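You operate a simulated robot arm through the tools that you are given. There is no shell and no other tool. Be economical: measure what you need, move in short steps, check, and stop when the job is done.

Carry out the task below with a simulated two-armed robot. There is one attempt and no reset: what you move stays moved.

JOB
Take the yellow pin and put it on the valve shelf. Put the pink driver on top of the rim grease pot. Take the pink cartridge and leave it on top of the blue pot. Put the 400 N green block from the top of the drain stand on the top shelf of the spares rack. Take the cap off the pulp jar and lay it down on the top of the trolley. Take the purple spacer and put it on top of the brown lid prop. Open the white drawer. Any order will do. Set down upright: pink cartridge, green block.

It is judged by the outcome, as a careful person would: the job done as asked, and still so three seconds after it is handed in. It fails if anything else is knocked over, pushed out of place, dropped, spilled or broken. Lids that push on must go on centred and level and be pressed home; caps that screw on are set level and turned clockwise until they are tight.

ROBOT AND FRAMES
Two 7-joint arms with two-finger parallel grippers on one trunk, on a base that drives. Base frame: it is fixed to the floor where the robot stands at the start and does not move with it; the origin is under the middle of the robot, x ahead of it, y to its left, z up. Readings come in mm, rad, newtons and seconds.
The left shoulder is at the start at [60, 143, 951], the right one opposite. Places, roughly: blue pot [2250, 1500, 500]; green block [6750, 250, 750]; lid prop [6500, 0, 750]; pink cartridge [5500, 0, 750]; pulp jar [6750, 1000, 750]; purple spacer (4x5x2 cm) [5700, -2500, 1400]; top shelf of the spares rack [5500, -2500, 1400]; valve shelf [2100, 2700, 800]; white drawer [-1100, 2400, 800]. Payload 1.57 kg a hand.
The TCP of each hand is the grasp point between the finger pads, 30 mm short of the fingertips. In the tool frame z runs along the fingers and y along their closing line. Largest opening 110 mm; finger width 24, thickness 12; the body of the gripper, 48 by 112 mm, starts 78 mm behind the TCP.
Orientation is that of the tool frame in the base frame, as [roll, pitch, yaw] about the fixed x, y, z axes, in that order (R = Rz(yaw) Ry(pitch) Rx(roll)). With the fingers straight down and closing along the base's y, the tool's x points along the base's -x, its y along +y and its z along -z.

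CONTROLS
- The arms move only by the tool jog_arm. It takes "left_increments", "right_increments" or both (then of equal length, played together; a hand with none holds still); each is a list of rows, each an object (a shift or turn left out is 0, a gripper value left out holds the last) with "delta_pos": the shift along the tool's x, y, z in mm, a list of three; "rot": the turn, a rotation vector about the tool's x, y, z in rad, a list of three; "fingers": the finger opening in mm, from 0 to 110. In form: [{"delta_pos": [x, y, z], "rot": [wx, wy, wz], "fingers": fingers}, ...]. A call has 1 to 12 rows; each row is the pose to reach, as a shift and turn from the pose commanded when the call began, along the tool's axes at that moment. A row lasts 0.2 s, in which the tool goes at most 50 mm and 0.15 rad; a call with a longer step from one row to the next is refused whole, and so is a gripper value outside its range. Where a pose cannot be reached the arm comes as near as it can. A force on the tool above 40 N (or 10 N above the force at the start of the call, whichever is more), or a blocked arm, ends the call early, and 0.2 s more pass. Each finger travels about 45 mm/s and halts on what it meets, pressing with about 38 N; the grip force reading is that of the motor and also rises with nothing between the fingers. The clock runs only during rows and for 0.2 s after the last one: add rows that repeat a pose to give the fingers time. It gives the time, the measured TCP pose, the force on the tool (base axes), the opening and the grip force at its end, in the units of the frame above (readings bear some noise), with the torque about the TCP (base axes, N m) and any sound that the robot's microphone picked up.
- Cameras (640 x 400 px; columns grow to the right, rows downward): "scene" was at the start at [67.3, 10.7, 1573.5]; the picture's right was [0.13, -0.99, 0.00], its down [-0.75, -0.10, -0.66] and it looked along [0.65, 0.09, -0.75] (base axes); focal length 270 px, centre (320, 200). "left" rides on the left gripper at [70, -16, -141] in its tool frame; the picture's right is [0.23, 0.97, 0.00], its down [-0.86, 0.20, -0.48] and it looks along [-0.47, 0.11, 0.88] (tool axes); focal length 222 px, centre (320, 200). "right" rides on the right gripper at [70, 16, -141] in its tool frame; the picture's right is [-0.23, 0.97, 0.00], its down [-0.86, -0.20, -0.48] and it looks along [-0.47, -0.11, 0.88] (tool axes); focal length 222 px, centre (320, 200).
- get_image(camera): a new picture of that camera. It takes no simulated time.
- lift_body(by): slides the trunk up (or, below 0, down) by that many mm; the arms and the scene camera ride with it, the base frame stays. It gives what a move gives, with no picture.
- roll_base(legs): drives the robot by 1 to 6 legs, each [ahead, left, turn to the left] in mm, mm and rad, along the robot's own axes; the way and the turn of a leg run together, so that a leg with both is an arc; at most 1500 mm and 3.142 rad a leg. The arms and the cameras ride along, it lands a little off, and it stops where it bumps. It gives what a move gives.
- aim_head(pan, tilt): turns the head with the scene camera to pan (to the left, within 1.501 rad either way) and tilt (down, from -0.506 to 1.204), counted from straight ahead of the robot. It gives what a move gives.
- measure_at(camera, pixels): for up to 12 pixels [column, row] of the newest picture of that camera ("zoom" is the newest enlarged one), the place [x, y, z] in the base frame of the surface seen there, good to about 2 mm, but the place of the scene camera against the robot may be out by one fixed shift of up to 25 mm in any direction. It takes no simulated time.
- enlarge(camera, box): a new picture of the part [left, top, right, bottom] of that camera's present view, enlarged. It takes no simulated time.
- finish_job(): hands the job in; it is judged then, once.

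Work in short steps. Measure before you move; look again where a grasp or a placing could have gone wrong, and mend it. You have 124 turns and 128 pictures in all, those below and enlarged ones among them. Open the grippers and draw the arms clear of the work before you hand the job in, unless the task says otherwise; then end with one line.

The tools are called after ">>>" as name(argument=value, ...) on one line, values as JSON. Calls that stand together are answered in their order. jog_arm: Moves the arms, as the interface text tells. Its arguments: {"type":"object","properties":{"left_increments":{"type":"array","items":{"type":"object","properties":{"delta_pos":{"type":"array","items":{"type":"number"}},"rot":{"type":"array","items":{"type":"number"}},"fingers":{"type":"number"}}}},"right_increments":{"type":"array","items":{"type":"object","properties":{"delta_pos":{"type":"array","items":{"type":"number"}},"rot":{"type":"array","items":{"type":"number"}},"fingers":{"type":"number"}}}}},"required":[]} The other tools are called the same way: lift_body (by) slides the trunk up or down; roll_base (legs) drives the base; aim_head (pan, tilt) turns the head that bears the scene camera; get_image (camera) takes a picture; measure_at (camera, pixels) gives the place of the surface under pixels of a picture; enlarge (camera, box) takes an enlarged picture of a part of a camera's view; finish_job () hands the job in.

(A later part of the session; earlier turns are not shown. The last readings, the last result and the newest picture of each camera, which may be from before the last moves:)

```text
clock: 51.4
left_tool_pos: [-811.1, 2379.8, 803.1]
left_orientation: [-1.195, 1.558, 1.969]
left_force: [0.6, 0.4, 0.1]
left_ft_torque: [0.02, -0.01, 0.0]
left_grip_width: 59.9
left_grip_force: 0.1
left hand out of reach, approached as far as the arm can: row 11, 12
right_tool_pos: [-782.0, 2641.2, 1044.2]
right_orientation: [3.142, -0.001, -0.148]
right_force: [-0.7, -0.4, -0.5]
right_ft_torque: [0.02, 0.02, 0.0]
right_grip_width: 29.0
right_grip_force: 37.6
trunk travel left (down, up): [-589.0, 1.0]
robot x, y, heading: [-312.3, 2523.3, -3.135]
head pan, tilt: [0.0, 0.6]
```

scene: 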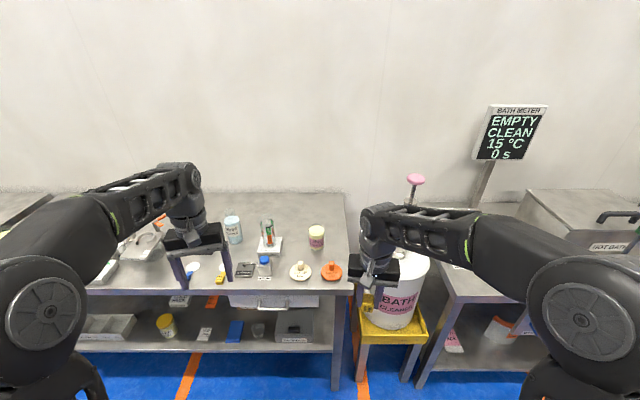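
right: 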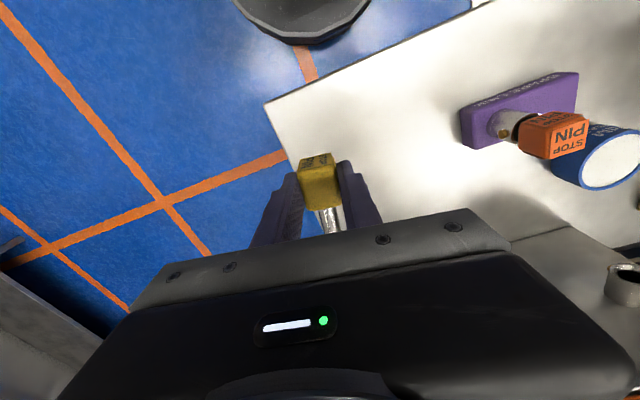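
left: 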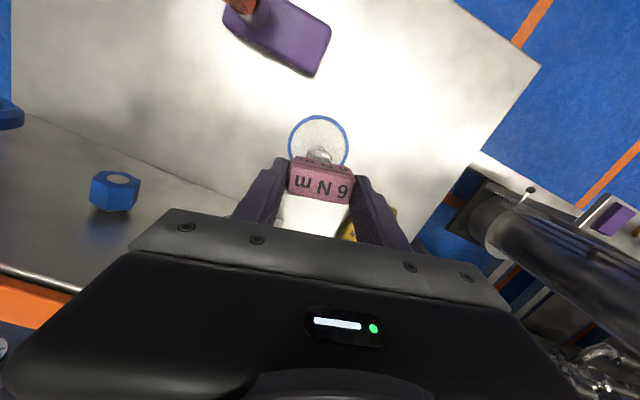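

Pitched forward (z 803). Now roll 90° about the approach axis so the fingers close vertically.

>>> jog_arm(left_increments=[{"delta_pos": [2, 0, 0], "rot": [0, 0, 0.142]}, {"delta_pos": [4, 0, 2], "rot": [0, 0, 0.284]}, {"delta_pos": [6, 0, 4], "rot": [0, 0, 0.426]}, {"delta_pos": [8, 0, 6], "rot": [0, 0, 0.568]}, {"delta_pos": [10, 0, 8], "rot": [0, 0, 0.71]}, {"delta_pos": [12, 0, 10], "rot": [0, 0, 0.852]}, {"delta_pos": [14, 0, 10], "rot": [0, 0, 0.994]}, {"delta_pos": [16, 0, 10], "rot": [0, 0, 1.136]}, {"delta_pos": [18, 0, 10], "rot": [0, 0, 1.278]}, {"delta_pos": [18, 0, 10], "rot": [0, 0, 1.42]}, {"delta_pos": [18, 0, 10], "rot": [0, 0, 1.55]}, {"delta_pos": [18, 0, 10], "rot": [0, 0, 1.55]}])

>>> get_image(camera="left")

>>> get_image(camera="scene")

```text
clock: 54.0
left_tool_pos: [-822.6, 2389.7, 787.5]
left_orientation: [1.575, 0.031, -1.558]
left_force: [0.1, -0.6, 0.0]
left_ft_torque: [0.01, 0.01, 0.0]
left_grip_width: 60.1
left_grip_force: 0.0
left hand out of reach, approached as far as the arm can: row 3, 4, 5, 6, 7, 8, 9, 10, 11, 12
right_tool_pos: [-782.5, 2641.1, 1043.8]
right_orientation: [3.141, -0.001, -0.147]
right_force: [0.6, 0.3, -0.8]
right_ft_torque: [-0.04, 0.0, 0.03]
right_grip_width: 28.9
right_grip_force: 38.6
trunk travel left (down, up): [-589.0, 1.0]
robot x, y, heading: [-309.0, 2526.3, -3.137]
head pan, tilt: [0.0, 0.6]
```

```text
98 pictures are left
```

left: 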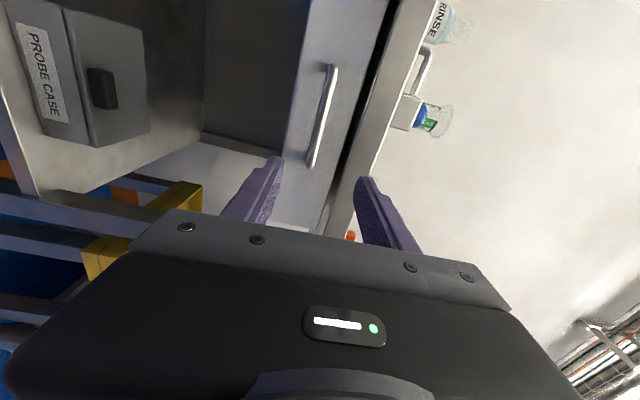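

```text
97 pictures are left
```

scene: 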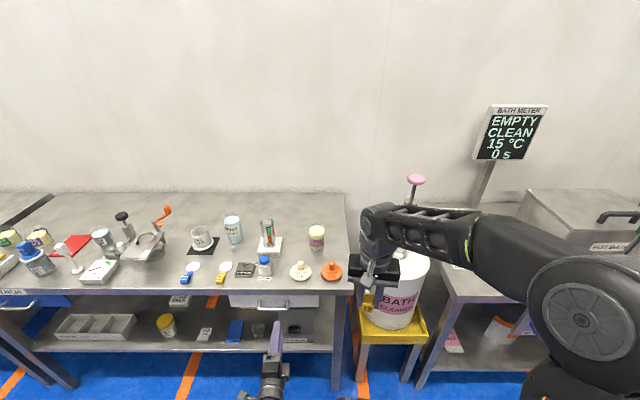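

Orientation is right. Measure the handle bar in the left view, ends at (330,68) and (311,165).

>>> measure_at(camera="left", pixels=[[332, 80], [327, 100], [322, 125], [316, 150], [308, 120], [300, 90], [345, 100], [365, 120], [385, 100], [318, 68], [308, 160], [345, 140]])

```text
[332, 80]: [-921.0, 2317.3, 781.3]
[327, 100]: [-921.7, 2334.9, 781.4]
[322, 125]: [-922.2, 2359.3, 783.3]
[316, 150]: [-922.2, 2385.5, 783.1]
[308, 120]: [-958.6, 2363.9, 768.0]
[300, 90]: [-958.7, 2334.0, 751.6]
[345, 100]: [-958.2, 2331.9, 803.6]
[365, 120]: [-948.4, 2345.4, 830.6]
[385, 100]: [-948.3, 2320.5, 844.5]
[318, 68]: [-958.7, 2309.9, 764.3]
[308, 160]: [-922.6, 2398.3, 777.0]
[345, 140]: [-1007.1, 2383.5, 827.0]
```

True bar: front x≈-922, z≈782, y 2315–2400. Move to y 2360, narrow the fingers to 40, advance around the bar and close.

>>> jog_arm(left_increments=[{"delta_pos": [15, -3, 0], "fingers": 40}, {"delta_pos": [30, -5, 0], "fingers": 40}, {"delta_pos": [30, -5, 35], "fingers": 40}, {"delta_pos": [30, -5, 70], "fingers": 40}, {"delta_pos": [30, -5, 94], "fingers": 40}, {"delta_pos": [30, -5, 94], "fingers": 20}, {"delta_pos": [30, -5, 94], "fingers": 2}, {"delta_pos": [30, -5, 94], "fingers": 2}, {"delta_pos": [30, -5, 94], "fingers": 2}])

>>> get_image(camera="left")

```text
clock: 56.0
left_tool_pos: [-917.0, 2358.5, 781.5]
left_orientation: [1.582, 0.033, -1.562]
left_force: [1.1, 4.3, -30.6]
left_ft_torque: [-0.71, 0.08, -0.01]
left_grip_width: 12.5
left_grip_force: 29.5
left hand out of reach, approached as far as the arm can: row 1, 2
right_tool_pos: [-783.7, 2641.6, 1043.1]
right_orientation: [-3.141, -0.002, -0.146]
right_force: [-0.4, 0.1, -0.5]
right_ft_torque: [-0.01, -0.03, -0.02]
right_grip_width: 28.7
right_grip_force: 38.4
trunk travel left (down, up): [-589.0, 1.0]
robot x, y, heading: [-311.6, 2523.4, -3.141]
head pan, tilt: [0.0, 0.6]
```

```text
96 pictures are left
```

left: 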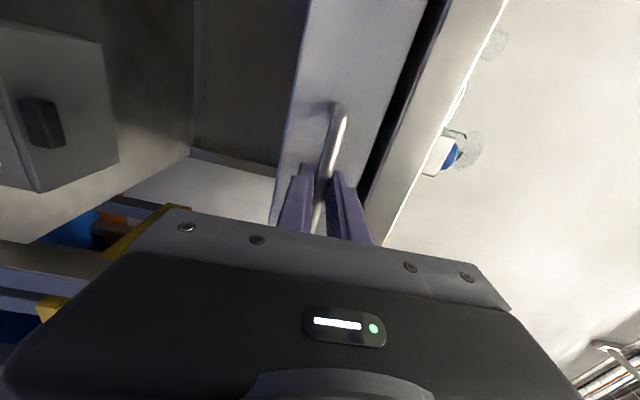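

Bar gripped (12.5 mm) with some vertical load; relax 2 mm down, then pull by driving backward.

>>> jog_arm(left_increments=[{"delta_pos": [0, -1, 0]}, {"delta_pos": [0, -2, 0]}, {"delta_pos": [0, -2, 0]}])

>>> roll_base(legs=[[-120, 0, 0]])

>>> get_image(camera="scene")

```text
clock: 56.8
left_tool_pos: [-916.5, 2358.6, 780.1]
left_orientation: [1.573, 0.032, -1.564]
left_force: [4.2, 8.4, -21.7]
left_ft_torque: [-0.71, -0.02, 0.4]
left_grip_width: 12.3
left_grip_force: 29.2
right_tool_pos: [-783.6, 2642.4, 1044.4]
right_orientation: [3.141, -0.002, -0.148]
right_force: [-0.2, -0.4, -0.5]
right_ft_torque: [0.03, -0.01, 0.03]
right_grip_width: 29.1
right_grip_force: 37.9
trunk travel left (down, up): [-589.0, 1.0]
robot x, y, heading: [-309.4, 2521.4, -3.137]
head pan, tilt: [0.0, 0.6]
```

```text
clock: 58.1
left_tool_pos: [-791.9, 2359.7, 780.2]
left_orientation: [1.573, 0.03, -1.566]
left_force: [-1.2, 13.1, -19.3]
left_ft_torque: [-0.67, 0.21, -0.21]
left_grip_width: 12.5
left_grip_force: 29.7
right_tool_pos: [-658.6, 2640.3, 1043.1]
right_orientation: [3.139, -0.001, -0.145]
right_force: [-0.3, -0.5, 0.1]
right_ft_torque: [-0.02, 0.01, -0.01]
right_grip_width: 29.0
right_grip_force: 38.0
trunk travel left (down, up): [-589.0, 1.0]
robot x, y, heading: [-187.0, 2524.9, -3.138]
head pan, tilt: [0.0, 0.6]
```

```text
95 pictures are left
```

scene: 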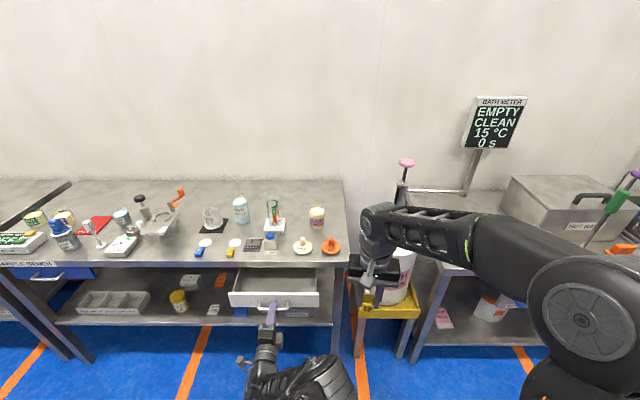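

The drawer is opening (125 mm). Pull 90 mm further.

>>> roll_base(legs=[[-90, 0, 0]])

>>> enlarge(camera="scene", box=[200, 220, 360, 330])

```text
clock: 59.2
left_tool_pos: [-702.7, 2360.2, 781.4]
left_orientation: [1.573, 0.032, -1.563]
left_force: [-2.0, -3.7, -5.2]
left_ft_torque: [-0.74, 0.28, -0.21]
left_grip_width: 12.2
left_grip_force: 30.0
right_tool_pos: [-568.7, 2642.5, 1044.2]
right_orientation: [3.141, 0.001, -0.145]
right_force: [0.8, -0.3, -1.0]
right_ft_torque: [-0.03, 0.02, 0.0]
right_grip_width: 29.1
right_grip_force: 37.5
trunk travel left (down, up): [-589.0, 1.0]
robot x, y, heading: [-94.0, 2523.8, -3.135]
head pan, tilt: [0.0, 0.6]
```

```text
3.64 times, centred on (280, 275) of scene
```

zoom: 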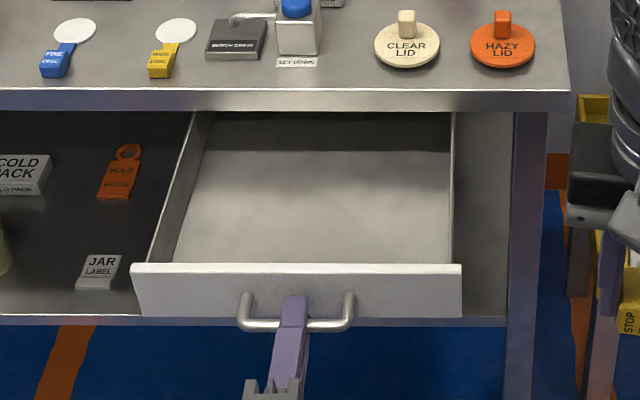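

Opened 214 mm. Use the arm to pull any remaining travel (force-limited).

>>> jog_arm(left_increments=[{"delta_pos": [0, 0, -20]}, {"delta_pos": [0, 0, -40]}, {"delta_pos": [0, 0, -60]}, {"delta_pos": [0, 0, -80]}])

```text
clock: 60.2
left_tool_pos: [-630.6, 2367.1, 790.3]
left_orientation: [1.58, 0.032, -1.56]
left_force: [-0.3, -0.2, -0.6]
left_ft_torque: [-0.02, -0.01, 0.04]
left_grip_width: 0.0
left_grip_force: 21.2
left hand out of reach, approached as far as the arm can: row 3, 4
right_tool_pos: [-568.3, 2641.6, 1044.1]
right_orientation: [-3.14, -0.001, -0.146]
right_force: [0.2, 0.4, -0.2]
right_ft_torque: [0.01, 0.03, -0.01]
right_grip_width: 28.8
right_grip_force: 38.1
trunk travel left (down, up): [-589.0, 1.0]
robot x, y, heading: [-97.1, 2521.3, -3.14]
head pan, tilt: [0.0, 0.6]
```

The fingers slipped off the bar; check the drawer's position.

>>> get_image(camera="scene")

>>> measure_at(camera="scene", pixels=[[250, 302], [300, 302], [310, 293], [300, 262], [260, 280], [250, 255], [245, 270]])

```text
93 pictures are left
```

scene: 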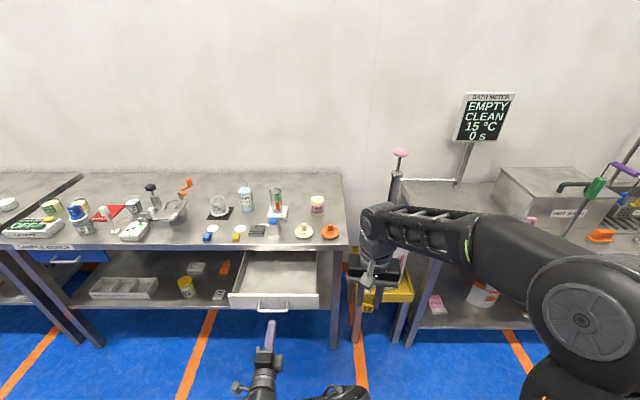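

```text
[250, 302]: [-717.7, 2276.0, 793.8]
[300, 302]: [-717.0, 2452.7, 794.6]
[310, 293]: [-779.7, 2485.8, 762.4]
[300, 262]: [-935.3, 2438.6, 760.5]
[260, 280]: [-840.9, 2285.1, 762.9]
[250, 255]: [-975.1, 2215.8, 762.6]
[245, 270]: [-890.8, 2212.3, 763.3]
```

Drawer is open ~220 mm (end stop). Raise and re-orient the left hand back toward pointing down.

>>> jog_arm(left_increments=[{"delta_pos": [0, 25, -2], "rot": [0.08, 0.08, -0.08], "fingers": 30}, {"delta_pos": [0, 50, -4], "rot": [0.16, 0.16, -0.16]}, {"delta_pos": [0, 75, -6], "rot": [0.24, 0.24, -0.24]}, {"delta_pos": [0, 100, -8], "rot": [0.32, 0.32, -0.32]}, {"delta_pos": [0, 125, -10], "rot": [0.4, 0.4, -0.4]}, {"delta_pos": [0, 150, -10], "rot": [0.48, 0.48, -0.48]}, {"delta_pos": [0, 175, -10], "rot": [0.56, 0.56, -0.56]}, {"delta_pos": [0, 200, -10], "rot": [0.64, 0.64, -0.64]}, {"delta_pos": [0, 225, -10], "rot": [0.72, 0.72, -0.72]}, {"delta_pos": [0, 250, -10], "rot": [0.8, 0.8, -0.8]}, {"delta_pos": [0, 270, -10], "rot": [0.88, 0.88, -0.88]}, {"delta_pos": [0, 290, -10], "rot": [0.96, 0.96, -0.96]}])

>>> roll_base(legs=[[0, 0, -1.57]])

>>> aim_head(pan=-0.6, tilt=0.35)

>>> get_image(camera="scene")

```text
clock: 62.8
left_tool_pos: [-623.1, 2361.9, 1080.3]
left_orientation: [2.892, 0.217, -0.267]
left_force: [0.1, 0.3, 0.3]
left_ft_torque: [0.0, 0.0, -0.01]
left_grip_width: 29.9
left_grip_force: 0.0
right_tool_pos: [-571.2, 2641.0, 1044.5]
right_orientation: [3.14, 0.001, -0.145]
right_force: [0.3, 0.5, -0.1]
right_ft_torque: [0.0, -0.01, 0.0]
right_grip_width: 29.0
right_grip_force: 37.8
trunk travel left (down, up): [-589.0, 1.0]
robot x, y, heading: [-96.5, 2524.0, -3.137]
head pan, tilt: [0.0, 0.6]
```

```text
clock: 67.0
left_tool_pos: [-259.4, 3050.8, 1081.1]
left_orientation: [2.891, 0.218, -1.837]
left_force: [-0.3, -0.1, 0.1]
left_ft_torque: [0.0, -0.01, 0.03]
left_grip_width: 30.3
left_grip_force: 0.0
right_tool_pos: [18.7, 2997.1, 1043.6]
right_orientation: [3.141, -0.003, -1.712]
right_force: [0.1, -0.2, -0.6]
right_ft_torque: [0.0, 0.0, -0.03]
right_grip_width: 29.0
right_grip_force: 38.1
trunk travel left (down, up): [-589.0, 1.0]
robot x, y, heading: [-96.1, 2523.9, 1.578]
head pan, tilt: [0.0, 0.6]
```

```text
clock: 68.0
left_tool_pos: [-258.5, 3050.7, 1080.5]
left_orientation: [2.891, 0.218, -1.837]
left_force: [0.1, -0.4, 0.2]
left_ft_torque: [0.01, -0.03, -0.01]
left_grip_width: 30.1
left_grip_force: 0.1
right_tool_pos: [19.4, 2997.6, 1042.9]
right_orientation: [-3.14, 0.0, -1.712]
right_force: [0.2, 0.4, -0.4]
right_ft_torque: [-0.02, 0.01, -0.01]
right_grip_width: 28.9
right_grip_force: 38.2
trunk travel left (down, up): [-589.0, 1.0]
robot x, y, heading: [-97.2, 2526.3, 1.578]
head pan, tilt: [-0.6, 0.351]
```

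```text
92 pictures are left
```

scene: 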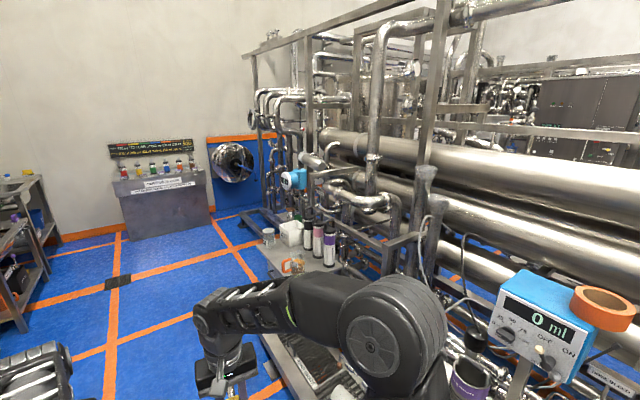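

Measure skid end and wall to see whether there's a passage on this side.

>>> measure_at(camera="scene", pixels=[[230, 160], [262, 130], [250, 215], [285, 265], [265, 180], [330, 130], [560, 90], [400, 240], [165, 230], [300, 60], [620, 300], [500, 220]])

```text
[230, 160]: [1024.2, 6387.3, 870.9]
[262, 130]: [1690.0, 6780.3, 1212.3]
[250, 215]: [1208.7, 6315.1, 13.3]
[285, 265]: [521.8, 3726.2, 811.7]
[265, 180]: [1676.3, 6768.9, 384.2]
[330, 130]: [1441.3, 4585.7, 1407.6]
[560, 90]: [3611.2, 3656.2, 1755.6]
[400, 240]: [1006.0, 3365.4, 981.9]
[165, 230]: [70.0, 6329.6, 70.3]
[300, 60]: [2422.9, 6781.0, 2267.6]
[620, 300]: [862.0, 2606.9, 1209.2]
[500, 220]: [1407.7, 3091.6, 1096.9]
```

There looks to be floor beyond the skid's end (1208,6315). Drive up to y≈5000 and look right.

>>> roll_base(legs=[[1250, 50, 0], [1250, 0, 0], [0, 0, -1.0]])

>>> aim_head(pan=-0.5, tilt=0.4)

>>> get_image(camera="scene")

>>> measure_at(camera="scene", pixels=[[320, 250], [250, 250], [400, 250], [320, 200], [400, 200], [480, 250], [250, 200], [320, 150], [400, 150], [480, 200], [200, 300], [560, 250]])

```text
clock: 82.8
left_tool_pos: [290.5, 5423.6, 1081.3]
left_orientation: [2.891, 0.219, -2.899]
left_force: [-1.7, -0.6, -0.1]
left_ft_torque: [0.0, -0.03, -0.03]
left_grip_width: 30.2
left_grip_force: 0.0
right_tool_pos: [378.7, 5155.4, 1043.9]
right_orientation: [-3.142, -0.002, -2.776]
right_force: [0.0, 1.1, -1.2]
right_ft_torque: [-0.03, 0.01, 0.01]
right_grip_width: 29.0
right_grip_force: 38.3
trunk travel left (down, up): [-589.0, 1.0]
robot x, y, heading: [-87.4, 5024.5, 0.514]
head pan, tilt: [-0.6, 0.351]
```

```text
clock: 83.5
left_tool_pos: [290.2, 5424.9, 1080.6]
left_orientation: [2.892, 0.218, -2.898]
left_force: [0.8, 0.2, 0.7]
left_ft_torque: [-0.01, 0.0, 0.04]
left_grip_width: 30.0
left_grip_force: 0.0
right_tool_pos: [379.5, 5155.6, 1044.1]
right_orientation: [-3.141, 0.0, -2.776]
right_force: [0.0, 0.4, -0.5]
right_ft_torque: [0.01, -0.03, -0.04]
right_grip_width: 28.8
right_grip_force: 38.2
trunk travel left (down, up): [-589.0, 1.0]
robot x, y, heading: [-89.5, 5026.1, 0.517]
head pan, tilt: [-0.499, 0.4]
```

```text
91 pictures are left
```

scene: 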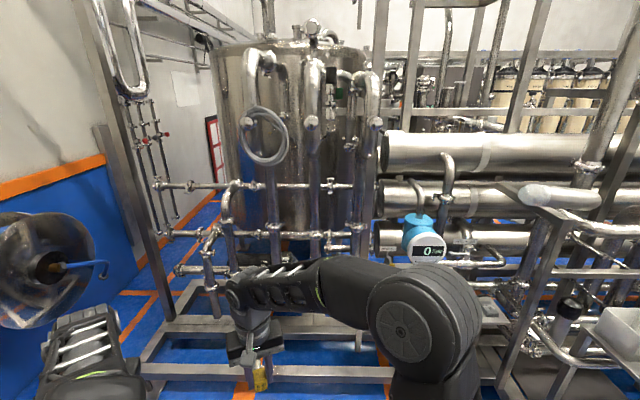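

```text
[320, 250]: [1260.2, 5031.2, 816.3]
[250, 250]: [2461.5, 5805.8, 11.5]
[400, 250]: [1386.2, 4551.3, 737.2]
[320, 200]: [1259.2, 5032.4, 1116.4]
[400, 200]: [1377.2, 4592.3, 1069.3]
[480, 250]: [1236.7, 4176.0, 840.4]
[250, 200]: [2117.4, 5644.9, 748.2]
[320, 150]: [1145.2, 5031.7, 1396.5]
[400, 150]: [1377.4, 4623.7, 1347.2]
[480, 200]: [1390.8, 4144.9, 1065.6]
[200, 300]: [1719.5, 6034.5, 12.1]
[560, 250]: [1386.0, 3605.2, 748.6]
```

Check passage width: frame's left corner post vs. the blue wall stand.

>>> measure_at(camera="scene", pixels=[[160, 300], [120, 220], [150, 345], [140, 370], [100, 250], [60, 200], [125, 300], [40, 265], [195, 225], [215, 150], [180, 100], [185, 290]])

```text
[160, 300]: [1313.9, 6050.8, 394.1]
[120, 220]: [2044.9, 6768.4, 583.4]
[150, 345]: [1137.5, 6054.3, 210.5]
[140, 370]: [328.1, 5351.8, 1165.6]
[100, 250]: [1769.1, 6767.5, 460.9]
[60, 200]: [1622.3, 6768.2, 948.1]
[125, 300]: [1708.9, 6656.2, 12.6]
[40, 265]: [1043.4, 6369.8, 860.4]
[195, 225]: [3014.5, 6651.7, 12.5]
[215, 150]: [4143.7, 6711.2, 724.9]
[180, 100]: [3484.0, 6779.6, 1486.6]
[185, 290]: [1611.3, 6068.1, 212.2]
```

That passage is too narrow (~320 mm at the drum). Go back down the corridor to take the right-hand aisle instead.

>>> roll_base(legs=[[0, 0, -2.088], [1500, -40, 0], [1500, 0, 0], [1500, 0, 0], [1400, 0, 0]])

>>> aim_head(pan=1.0, tilt=0.35)

>>> get_image(camera="scene")

```text
refused: leg 2 is longer than a leg can be; nothing moved
```

```text
clock: 85.1
left_tool_pos: [290.4, 5424.5, 1080.8]
left_orientation: [2.89, 0.219, -2.898]
left_force: [0.1, 0.3, -0.1]
left_ft_torque: [0.0, -0.04, -0.01]
left_grip_width: 29.8
left_grip_force: 0.0
right_tool_pos: [379.6, 5155.0, 1044.7]
right_orientation: [3.141, -0.001, -2.775]
right_force: [-1.3, -0.8, -0.8]
right_ft_torque: [0.0, 0.03, 0.04]
right_grip_width: 28.6
right_grip_force: 37.8
trunk travel left (down, up): [-589.0, 1.0]
robot x, y, heading: [-91.1, 5023.6, 0.519]
head pan, tilt: [1.0, 0.351]
```

```text
90 pictures are left
```

scene: 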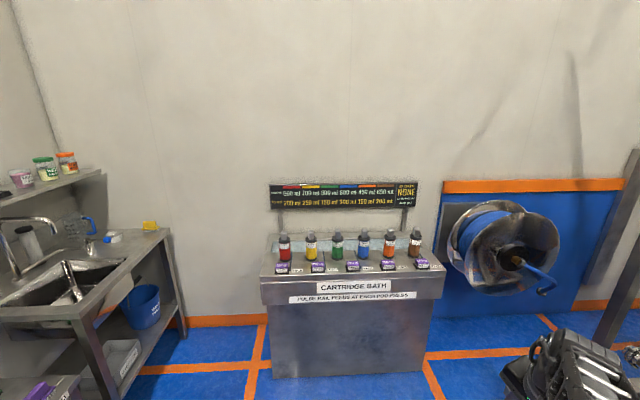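

Leg slightly too long; retry.

>>> roll_base(legs=[[0, 0, -2.09], [1450, -80, 0], [1480, 0, 0], [1480, 0, 0], [1480, 0, 0]])

>>> aim_head(pan=1.2, tilt=0.35)

>>> get_image(camera="scene")

```text
clock: 118.1
left_tool_pos: [-37.6, -1388.5, 1080.3]
left_orientation: [2.893, 0.217, 1.301]
left_force: [-0.6, -0.2, 0.0]
left_ft_torque: [0.01, 0.03, 0.01]
left_grip_width: 29.8
left_grip_force: 0.0
right_tool_pos: [-317.0, -1334.9, 1044.2]
right_orientation: [3.141, 0.001, 1.424]
right_force: [0.3, -2.0, -0.6]
right_ft_torque: [0.02, 0.0, 0.02]
right_grip_width: 28.9
right_grip_force: 37.5
trunk travel left (down, up): [-589.0, 1.0]
robot x, y, heading: [-198.2, -862.5, -1.573]
head pan, tilt: [1.0, 0.351]
```

```text
clock: 118.8
left_tool_pos: [-38.3, -1388.9, 1080.3]
left_orientation: [2.891, 0.22, 1.302]
left_force: [-0.1, 0.3, 0.6]
left_ft_torque: [-0.01, 0.02, 0.01]
left_grip_width: 30.0
left_grip_force: 0.0
right_tool_pos: [-316.7, -1335.4, 1044.0]
right_orientation: [3.141, -0.001, 1.425]
right_force: [0.2, 0.1, 0.2]
right_ft_torque: [0.02, -0.02, 0.01]
right_grip_width: 28.9
right_grip_force: 37.5
trunk travel left (down, up): [-589.0, 1.0]
robot x, y, heading: [-196.7, -860.7, -1.569]
head pan, tilt: [1.201, 0.351]
```

```text
89 pictures are left
```

scene: 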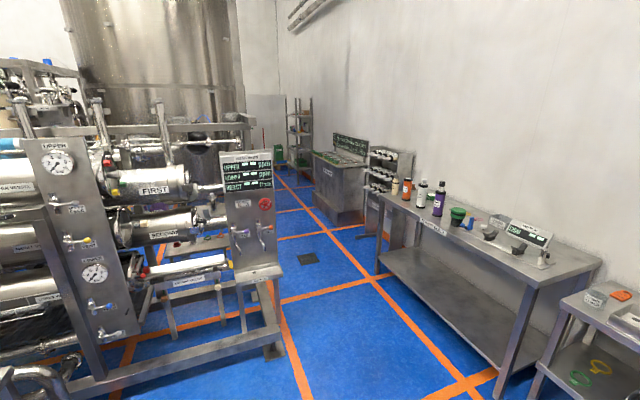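

A clear aisle runs toward the spares rack. Measure its edges.

>>> measure_at(camera="scene", pixels=[[278, 350], [255, 280], [380, 265], [495, 390], [345, 220], [310, 205], [285, 180], [300, 130], [255, 200], [225, 130], [275, 300], [330, 160]])

```text
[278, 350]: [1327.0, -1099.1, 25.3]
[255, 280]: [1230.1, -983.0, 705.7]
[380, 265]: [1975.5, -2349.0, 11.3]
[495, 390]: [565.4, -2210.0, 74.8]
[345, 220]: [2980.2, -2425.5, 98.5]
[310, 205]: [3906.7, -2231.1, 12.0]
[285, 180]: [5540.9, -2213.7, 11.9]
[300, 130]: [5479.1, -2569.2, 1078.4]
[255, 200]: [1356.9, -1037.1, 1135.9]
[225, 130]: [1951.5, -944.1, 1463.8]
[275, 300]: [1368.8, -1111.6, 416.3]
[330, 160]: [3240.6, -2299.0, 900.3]
```

Drive into the aisle and along it to x≈2650, then look left.

>>> roll_base(legs=[[760, 0, 0], [0, 0, 1.571], [1425, 0, 0], [1425, 0, 0]])

>>> aim_head(pan=1.2, tilt=0.35)

>>> get_image(camera="scene")

>>> measure_at(camera="scene", pixels=[[320, 350], [320, 300], [320, 250], [320, 200], [250, 300], [250, 250], [400, 300], [400, 250], [450, 250], [200, 250], [200, 200], [380, 200]])

```text
clock: 140.1
left_tool_pos: [3192.8, -1450.6, 1080.5]
left_orientation: [2.893, 0.218, 2.884]
left_force: [0.9, 0.8, 0.0]
left_ft_torque: [0.04, 0.04, 0.01]
left_grip_width: 30.2
left_grip_force: 0.0
right_tool_pos: [3141.6, -1729.6, 1043.9]
right_orientation: [-3.141, 0.0, 3.006]
right_force: [0.3, -0.5, -1.5]
right_ft_torque: [-0.04, 0.03, 0.02]
right_grip_width: 29.0
right_grip_force: 37.9
trunk travel left (down, up): [-589.0, 1.0]
robot x, y, heading: [2665.1, -1620.5, 0.017]
head pan, tilt: [1.201, 0.351]
```

```text
clock: 140.7
left_tool_pos: [3191.5, -1450.6, 1081.4]
left_orientation: [2.893, 0.217, 2.883]
left_force: [0.8, -0.1, -1.0]
left_ft_torque: [-0.01, -0.02, 0.01]
left_grip_width: 29.7
left_grip_force: 0.0
right_tool_pos: [3142.2, -1729.9, 1044.6]
right_orientation: [3.141, 0.001, 3.007]
right_force: [0.2, 0.7, -1.0]
right_ft_torque: [-0.01, 0.01, 0.0]
right_grip_width: 28.9
right_grip_force: 38.1
trunk travel left (down, up): [-589.0, 1.0]
robot x, y, heading: [2666.2, -1613.4, 0.017]
head pan, tilt: [1.201, 0.351]
```

```text
88 pictures are left
```

scene: 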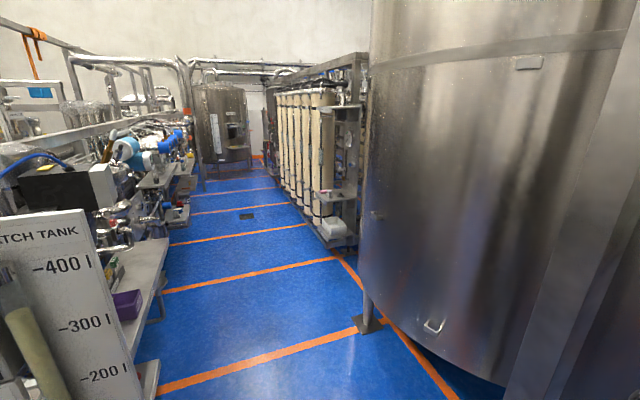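

```text
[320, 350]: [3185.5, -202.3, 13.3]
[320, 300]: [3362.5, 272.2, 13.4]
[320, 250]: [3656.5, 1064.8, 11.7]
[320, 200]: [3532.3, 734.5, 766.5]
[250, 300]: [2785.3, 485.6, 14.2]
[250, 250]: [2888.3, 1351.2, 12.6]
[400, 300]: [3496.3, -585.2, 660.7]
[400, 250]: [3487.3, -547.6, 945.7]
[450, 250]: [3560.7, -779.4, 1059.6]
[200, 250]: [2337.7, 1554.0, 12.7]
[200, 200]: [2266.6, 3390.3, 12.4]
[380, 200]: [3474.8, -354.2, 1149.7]
```

An aisle leads north past tables on its left side. Measure its limits.

>>> measure_at(camera="scene", pixels=[[130, 370], [155, 280], [168, 245], [370, 320], [370, 295], [345, 235], [185, 200], [180, 215], [60, 300], [130, 300], [160, 180], [520, 380]])

```text
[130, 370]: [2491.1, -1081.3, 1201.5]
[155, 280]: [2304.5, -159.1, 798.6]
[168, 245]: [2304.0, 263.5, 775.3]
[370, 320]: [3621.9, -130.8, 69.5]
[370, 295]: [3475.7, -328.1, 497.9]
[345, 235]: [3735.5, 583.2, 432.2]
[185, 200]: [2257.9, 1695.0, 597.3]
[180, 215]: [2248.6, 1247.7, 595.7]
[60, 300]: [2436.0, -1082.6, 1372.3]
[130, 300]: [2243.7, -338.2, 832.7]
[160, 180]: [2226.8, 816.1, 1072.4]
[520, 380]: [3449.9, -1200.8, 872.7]
```

Go forward 140, turn left, then proceed north at x≈2930.

>>> roll_base(legs=[[150, 0, 0], [0, 0, 1.554], [100, -120, 0], [1450, 0, 0], [1450, 0, 0]])

>>> aim_head(pan=1.0, tilt=0.5)

>>> get_image(camera="scene")

```text
clock: 160.5
left_tool_pos: [2799.9, 1924.5, 1079.9]
left_orientation: [2.892, 0.218, -1.828]
left_force: [-0.1, -0.3, 0.2]
left_ft_torque: [-0.03, 0.0, -0.01]
left_grip_width: 30.0
left_grip_force: 0.0
right_tool_pos: [3077.9, 1873.8, 1043.8]
right_orientation: [3.141, 0.0, -1.705]
right_force: [-0.7, -0.1, -0.6]
right_ft_torque: [-0.02, 0.0, 0.0]
right_grip_width: 28.8
right_grip_force: 38.0
trunk travel left (down, up): [-589.0, 1.0]
robot x, y, heading: [2967.5, 1396.9, 1.587]
head pan, tilt: [1.201, 0.351]
```

```text
clock: 161.3
left_tool_pos: [2799.3, 1923.0, 1080.3]
left_orientation: [2.893, 0.218, -1.83]
left_force: [0.3, -0.4, -0.1]
left_ft_torque: [0.01, -0.01, -0.02]
left_grip_width: 30.1
left_grip_force: 0.0
right_tool_pos: [3079.2, 1873.0, 1043.7]
right_orientation: [3.141, 0.0, -1.704]
right_force: [0.3, 0.7, -1.4]
right_ft_torque: [0.02, 0.02, -0.01]
right_grip_width: 28.7
right_grip_force: 38.0
trunk travel left (down, up): [-589.0, 1.0]
robot x, y, heading: [2965.2, 1399.8, 1.591]
head pan, tilt: [1.0, 0.499]
```

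```text
87 pictures are left
```

scene: 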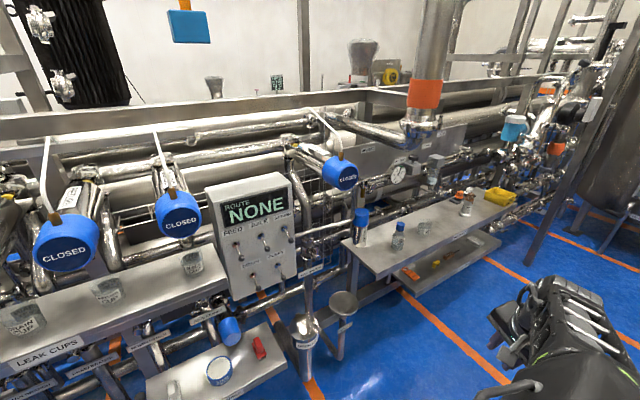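

Measure candidates: upper shelf at (420,245), blue round items at (218,370) and (230,330).

>>> measure_at(camera="scene", pixels=[[410, 258], [350, 242], [500, 195], [450, 260], [218, 370], [230, 330], [360, 210], [398, 240], [465, 205], [495, 198], [30, 340], [430, 240]])

>>> enlarge(camera="scene", box=[320, 170, 540, 300])

>>> enlarge(camera="scene", box=[100, 270, 320, 400])

```text
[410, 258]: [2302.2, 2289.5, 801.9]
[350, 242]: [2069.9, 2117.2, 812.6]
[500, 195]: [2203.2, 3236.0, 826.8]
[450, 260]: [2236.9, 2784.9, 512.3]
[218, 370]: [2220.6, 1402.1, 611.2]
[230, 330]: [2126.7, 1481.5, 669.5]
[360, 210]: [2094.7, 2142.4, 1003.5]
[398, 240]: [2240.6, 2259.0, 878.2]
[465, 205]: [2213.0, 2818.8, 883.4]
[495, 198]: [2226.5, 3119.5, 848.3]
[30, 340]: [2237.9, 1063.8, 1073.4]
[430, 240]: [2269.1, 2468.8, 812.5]
```

```text
2.91 times, centred on (430, 235) of scene
```

zoom: 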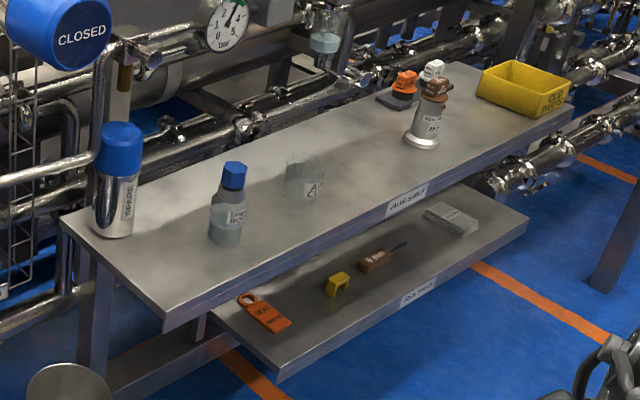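

```text
2.91 times, centred on (210, 335) of scene
```

zoom: 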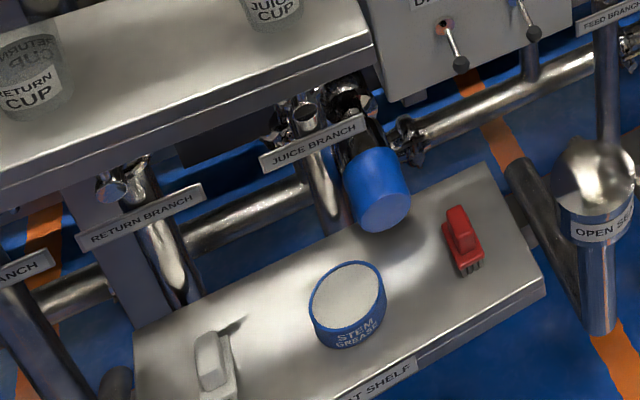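

The shelf spans x≈2050–2280, y≈2110–3240, z≈799. Drive alongside it and turn to face it.

>>> roll_base(legs=[[1000, 0, 0], [0, 0, 1.55], [150, 0, 0]])

>>> aim_head(pan=-0.2, tilt=0.75)

>>> get_image(camera="scene")

```text
clock: 171.4
left_tool_pos: [2277.2, 2173.9, 1079.6]
left_orientation: [2.891, 0.216, -0.168]
left_force: [-0.5, -0.7, 0.2]
left_ft_torque: [-0.04, -0.05, 0.01]
left_grip_width: 29.9
left_grip_force: 0.1
right_tool_pos: [2302.7, 2456.5, 1043.0]
right_orientation: [-3.141, -0.001, -0.044]
right_force: [-0.2, -0.2, -0.5]
right_ft_torque: [0.0, -0.03, 0.0]
right_grip_width: 28.7
right_grip_force: 38.1
trunk travel left (down, up): [-589.0, 1.0]
robot x, y, heading: [2785.2, 2388.9, -3.035]
head pan, tilt: [1.0, 0.499]
```

```text
clock: 172.8
left_tool_pos: [2277.6, 2174.6, 1080.9]
left_orientation: [2.891, 0.218, -0.167]
left_force: [0.1, 1.0, 0.8]
left_ft_torque: [0.02, -0.01, 0.0]
left_grip_width: 30.1
left_grip_force: 0.1
right_tool_pos: [2303.0, 2456.7, 1044.2]
right_orientation: [3.141, -0.001, -0.043]
right_force: [-0.3, 0.3, -0.6]
right_ft_torque: [-0.02, 0.0, -0.01]
right_grip_width: 28.8
right_grip_force: 37.7
trunk travel left (down, up): [-589.0, 1.0]
robot x, y, heading: [2788.2, 2386.8, -3.041]
head pan, tilt: [-0.201, 0.75]
```

```text
84 pictures are left
```

scene: 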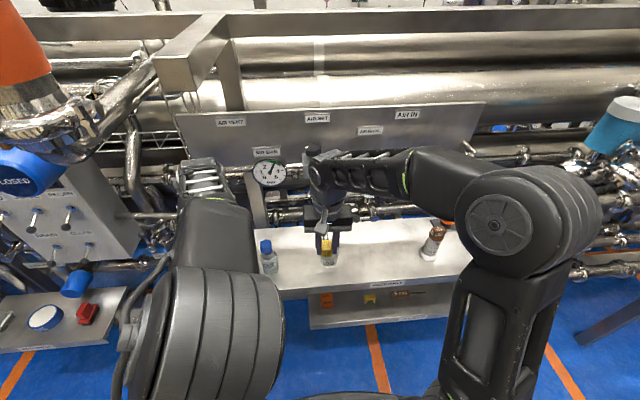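

Measure open shelf area around (380,250) between the glass (328,262) and the bottle (430,250).

>>> measure_at(camera="scene", pixels=[[360, 250], [380, 250], [400, 250], [380, 275], [380, 235], [328, 263], [429, 253], [425, 258], [340, 260]])

>>> enlarge(camera="scene", box=[250, 200, 450, 310])

```text
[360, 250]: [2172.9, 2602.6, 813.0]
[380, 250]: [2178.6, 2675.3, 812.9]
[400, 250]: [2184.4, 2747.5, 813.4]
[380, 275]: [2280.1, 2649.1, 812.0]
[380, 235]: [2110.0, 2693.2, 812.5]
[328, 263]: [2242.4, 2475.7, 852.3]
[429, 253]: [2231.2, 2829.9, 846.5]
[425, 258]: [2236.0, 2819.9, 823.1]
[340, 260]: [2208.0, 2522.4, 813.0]
```

```text
3.20 times, centred on (350, 255) of scene
```

zoom: 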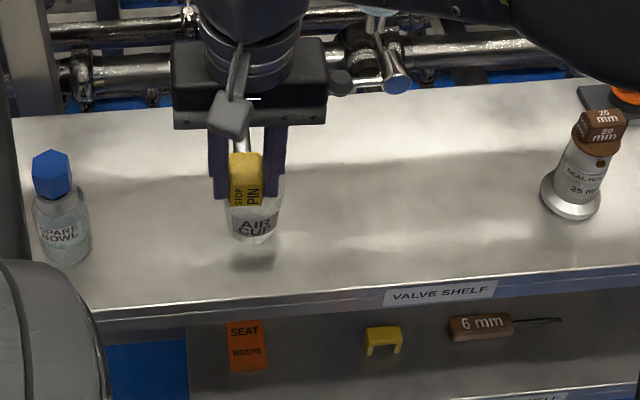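

Valve shelf confirmed. Move laterally to (2185,2660) then down to just above the shelf.

>>> jog_arm(right_increments=[{"delta_pos": [-25, -40, 0]}, {"delta_pos": [-50, -80, 0]}, {"delta_pos": [-76, -119, 0]}, {"delta_pos": [-102, -159, 0]}, {"delta_pos": [-127, -198, 10]}, {"delta_pos": [-127, -198, 50]}, {"delta_pos": [-127, -198, 95]}, {"delta_pos": [-127, -198, 140]}, {"delta_pos": [-127, -198, 175]}, {"delta_pos": [-127, -198, 198]}, {"delta_pos": [-127, -198, 198]}])

>>> get_image(camera="right")

```text
clock: 174.6
left_tool_pos: [2277.4, 2174.6, 1080.9]
left_orientation: [2.89, 0.217, -0.166]
left_force: [-0.8, -0.2, -0.6]
left_ft_torque: [-0.02, -0.09, 0.03]
left_grip_width: 30.1
left_grip_force: 0.0
right_tool_pos: [2183.1, 2663.8, 925.8]
right_orientation: [3.137, 0.005, -0.041]
right_force: [5.9, 0.6, 12.1]
right_ft_torque: [-0.55, 0.78, 0.36]
right_grip_width: 29.1
right_grip_force: 38.0
trunk travel left (down, up): [-589.0, 1.0]
robot x, y, heading: [2784.0, 2386.8, -3.036]
head pan, tilt: [-0.201, 0.75]
stopped in row 8 (right hand): the force on the tool passed its limit (the readings are from after the stop); the commanded pose is now the measured one
```

```text
82 pictures are left
```

right: 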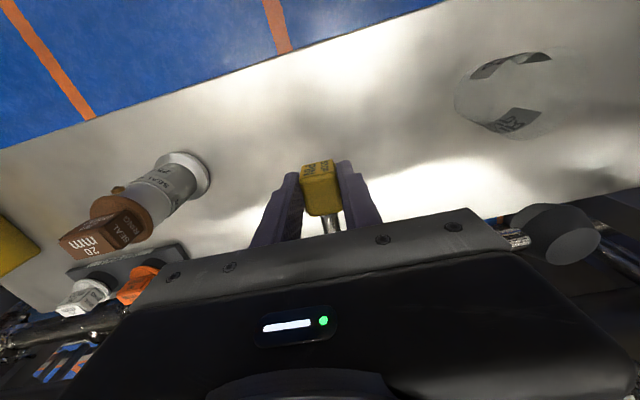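

Something (probably the black knob at (565,235)) touched the gripper. Measure it and back off upward.

>>> measure_at(camera="right", pixels=[[520, 220], [565, 235], [590, 225], [515, 238], [350, 70], [250, 120], [430, 120], [200, 180], [320, 178]])

>>> jog_arm(right_increments=[{"delta_pos": [0, 0, -20]}, {"delta_pos": [0, 0, -40]}])

>>> get_image(camera="scene")

```text
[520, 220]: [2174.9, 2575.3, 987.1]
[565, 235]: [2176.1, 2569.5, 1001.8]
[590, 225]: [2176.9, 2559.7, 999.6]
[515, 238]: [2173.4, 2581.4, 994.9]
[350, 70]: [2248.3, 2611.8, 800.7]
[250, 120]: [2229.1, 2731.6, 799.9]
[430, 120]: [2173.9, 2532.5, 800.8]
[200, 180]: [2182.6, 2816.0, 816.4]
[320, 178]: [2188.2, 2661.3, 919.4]
```

```text
clock: 175.2
left_tool_pos: [2278.1, 2174.4, 1080.9]
left_orientation: [2.89, 0.217, -0.169]
left_force: [-0.2, -0.7, 0.6]
left_ft_torque: [-0.02, 0.02, 0.0]
left_grip_width: 30.1
left_grip_force: 0.1
right_tool_pos: [2183.2, 2663.9, 966.0]
right_orientation: [3.138, 0.005, -0.04]
right_force: [-0.2, 0.4, 0.3]
right_ft_torque: [0.0, 0.02, 0.0]
right_grip_width: 28.9
right_grip_force: 37.7
trunk travel left (down, up): [-589.0, 1.0]
robot x, y, heading: [2786.5, 2386.1, -3.039]
head pan, tilt: [-0.201, 0.75]
```

```text
81 pictures are left
```

scene: 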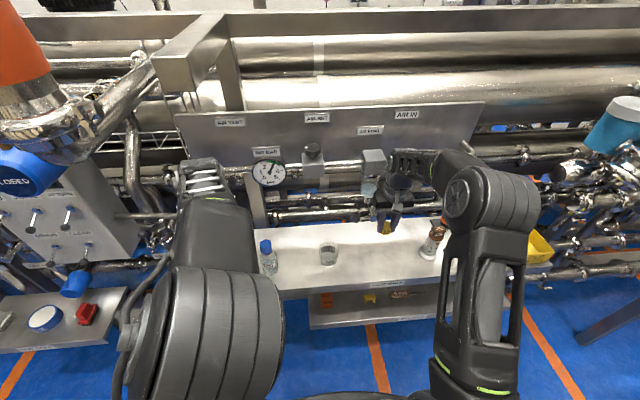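

Measure the protruding filter at (370,190)/(375,165) near the gripper.

>>> measure_at(camera="scene", pixels=[[370, 190], [375, 163], [365, 195], [312, 152], [375, 175], [362, 165], [386, 165]])

```text
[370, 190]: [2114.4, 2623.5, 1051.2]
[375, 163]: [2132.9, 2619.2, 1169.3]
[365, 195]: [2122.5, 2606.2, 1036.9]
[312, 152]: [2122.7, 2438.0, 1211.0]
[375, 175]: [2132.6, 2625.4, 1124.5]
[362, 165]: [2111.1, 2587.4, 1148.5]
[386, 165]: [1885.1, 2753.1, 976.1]
```

Shift away from the filter to (2245,2692) and lower.

>>> jog_arm(right_increments=[{"delta_pos": [30, -15, 0]}, {"delta_pos": [61, -30, 0]}, {"delta_pos": [61, -30, 40]}, {"delta_pos": [61, -30, 80]}, {"delta_pos": [61, -30, 110]}, {"delta_pos": [61, -30, 123]}, {"delta_pos": [61, -30, 127]}, {"delta_pos": [61, -30, 130]}])

>>> get_image(camera="right")

```text
clock: 177.0
left_tool_pos: [2278.7, 2173.9, 1080.9]
left_orientation: [2.892, 0.219, -0.168]
left_force: [-0.3, -0.6, -0.2]
left_ft_torque: [0.0, -0.01, 0.01]
left_grip_width: 29.9
left_grip_force: 0.0
right_tool_pos: [2243.1, 2691.7, 836.6]
right_orientation: [3.138, 0.009, -0.042]
right_force: [2.2, 1.3, 20.0]
right_ft_torque: [0.09, -0.3, -0.02]
right_grip_width: 29.1
right_grip_force: 38.1
trunk travel left (down, up): [-589.0, 1.0]
robot x, y, heading: [2786.0, 2388.1, -3.035]
head pan, tilt: [-0.201, 0.75]
```

```text
80 pictures are left
```

right: 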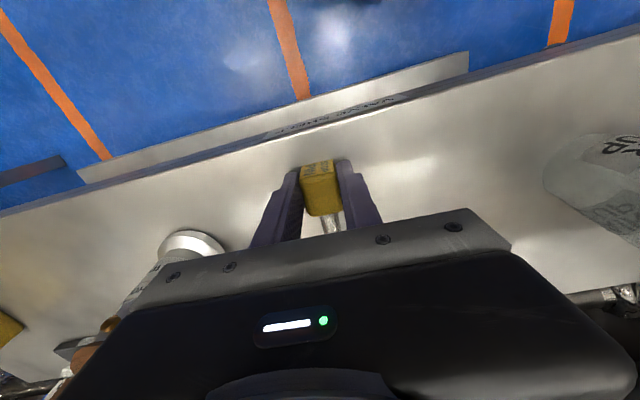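

Pin is on the shelf. Release and raise.

>>> jog_arm(right_increments=[{"fingers": 36}, {"fingers": 46}, {"fingers": 56}, {"fingers": 60}, {"delta_pos": [0, 0, -40], "fingers": 60}, {"delta_pos": [0, 0, -85]}, {"delta_pos": [20, 0, -130]}, {"delta_pos": [40, 0, -175]}, {"delta_pos": [40, 0, -210]}])

>>> enlarge(camera="scene", box=[250, 200, 450, 310])

>>> get_image(camera="right")

```text
clock: 179.0
left_tool_pos: [2277.8, 2174.1, 1080.2]
left_orientation: [2.89, 0.218, -0.167]
left_force: [0.2, 0.5, -0.8]
left_ft_torque: [-0.01, 0.03, 0.02]
left_grip_width: 30.1
left_grip_force: 0.1
right_tool_pos: [2287.5, 2691.2, 1041.4]
right_orientation: [3.139, 0.002, -0.04]
right_force: [0.3, 0.1, 0.1]
right_ft_torque: [0.04, 0.02, 0.0]
right_grip_width: 60.1
right_grip_force: 0.0
trunk travel left (down, up): [-589.0, 1.0]
robot x, y, heading: [2784.0, 2386.2, -3.033]
head pan, tilt: [-0.201, 0.75]
```

```text
3.20 times, centred on (350, 255) of scene
```

zoom: 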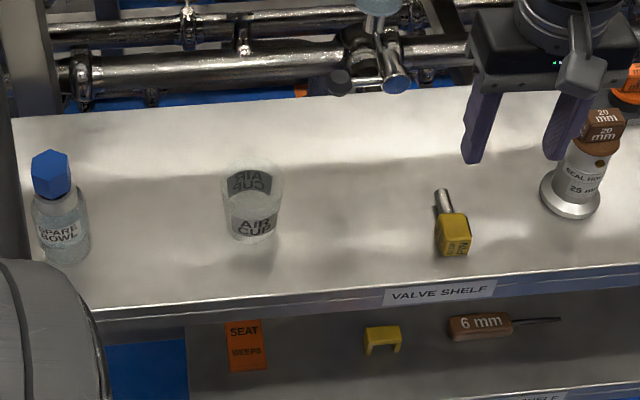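

```text
78 pictures are left
```

right: 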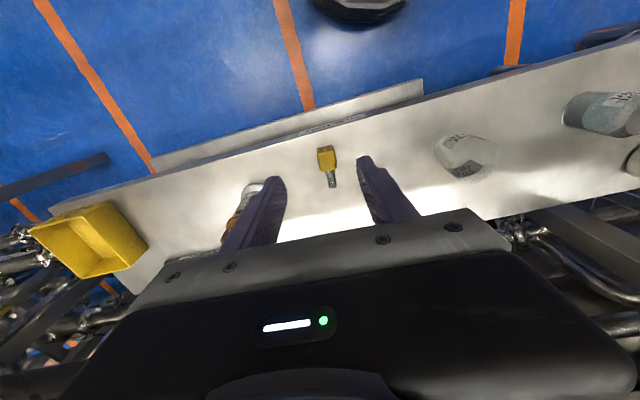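

Pin placed well. Now travel to the far area: back off, turn south, return to the aisle, and face east.

>>> roll_base(legs=[[-160, 0, 0], [0, 0, 1.46], [1440, 20, 0], [1440, 0, 0], [1160, 0, 0], [0, 0, 1.571]])

>>> aim_head(pan=0.0, tilt=0.3)

>>> get_image(camera="scene")

>>> measure_at(camera="scene", pixels=[[320, 250], [320, 220], [320, 200], [250, 250], [250, 220], [400, 250], [400, 220], [400, 180], [250, 180], [200, 250], [450, 250], [350, 190]])

```text
clock: 198.8
left_tool_pos: [2942.8, -1120.9, 1080.5]
left_orientation: [2.89, 0.218, 1.238]
left_force: [0.2, -0.6, -0.4]
left_ft_torque: [0.01, 0.0, -0.01]
left_grip_width: 30.0
left_grip_force: 0.1
right_tool_pos: [2436.0, -1022.8, 1042.5]
right_orientation: [3.138, -0.013, 1.369]
right_force: [2.2, 7.2, 3.5]
right_ft_torque: [-1.02, 0.24, 0.13]
right_grip_width: 59.8
right_grip_force: 0.1
trunk travel left (down, up): [-589.0, 1.0]
robot x, y, heading: [2817.2, -585.7, -1.629]
head pan, tilt: [-0.201, 0.75]
stopped in leg 5: the force on the tool passed its limit (the readings are from after the stop); the commanded pose is now the measured one
```

```text
clock: 199.7
left_tool_pos: [2942.9, -1120.9, 1080.6]
left_orientation: [2.89, 0.218, 1.238]
left_force: [0.1, -0.1, 0.3]
left_ft_torque: [0.0, 0.0, 0.01]
left_grip_width: 30.2
left_grip_force: 0.1
right_tool_pos: [2435.9, -1021.8, 1042.2]
right_orientation: [3.138, -0.012, 1.369]
right_force: [1.7, 9.0, 3.0]
right_ft_torque: [-1.14, 0.18, 0.09]
right_grip_width: 60.1
right_grip_force: 0.1
trunk travel left (down, up): [-589.0, 1.0]
robot x, y, heading: [2819.0, -588.2, -1.629]
head pan, tilt: [0.0, 0.3]
```

```text
77 pictures are left
```

scene: 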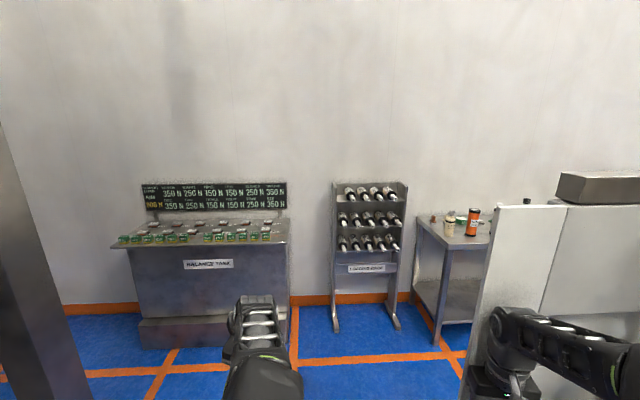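

```text
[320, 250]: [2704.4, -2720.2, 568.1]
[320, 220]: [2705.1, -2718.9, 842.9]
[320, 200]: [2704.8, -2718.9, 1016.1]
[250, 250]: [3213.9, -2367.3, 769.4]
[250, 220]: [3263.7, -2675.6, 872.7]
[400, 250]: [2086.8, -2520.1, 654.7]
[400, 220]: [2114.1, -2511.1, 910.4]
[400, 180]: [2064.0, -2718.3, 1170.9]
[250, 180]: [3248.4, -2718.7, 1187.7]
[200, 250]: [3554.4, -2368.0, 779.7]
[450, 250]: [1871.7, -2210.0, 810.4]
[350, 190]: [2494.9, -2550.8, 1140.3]
```

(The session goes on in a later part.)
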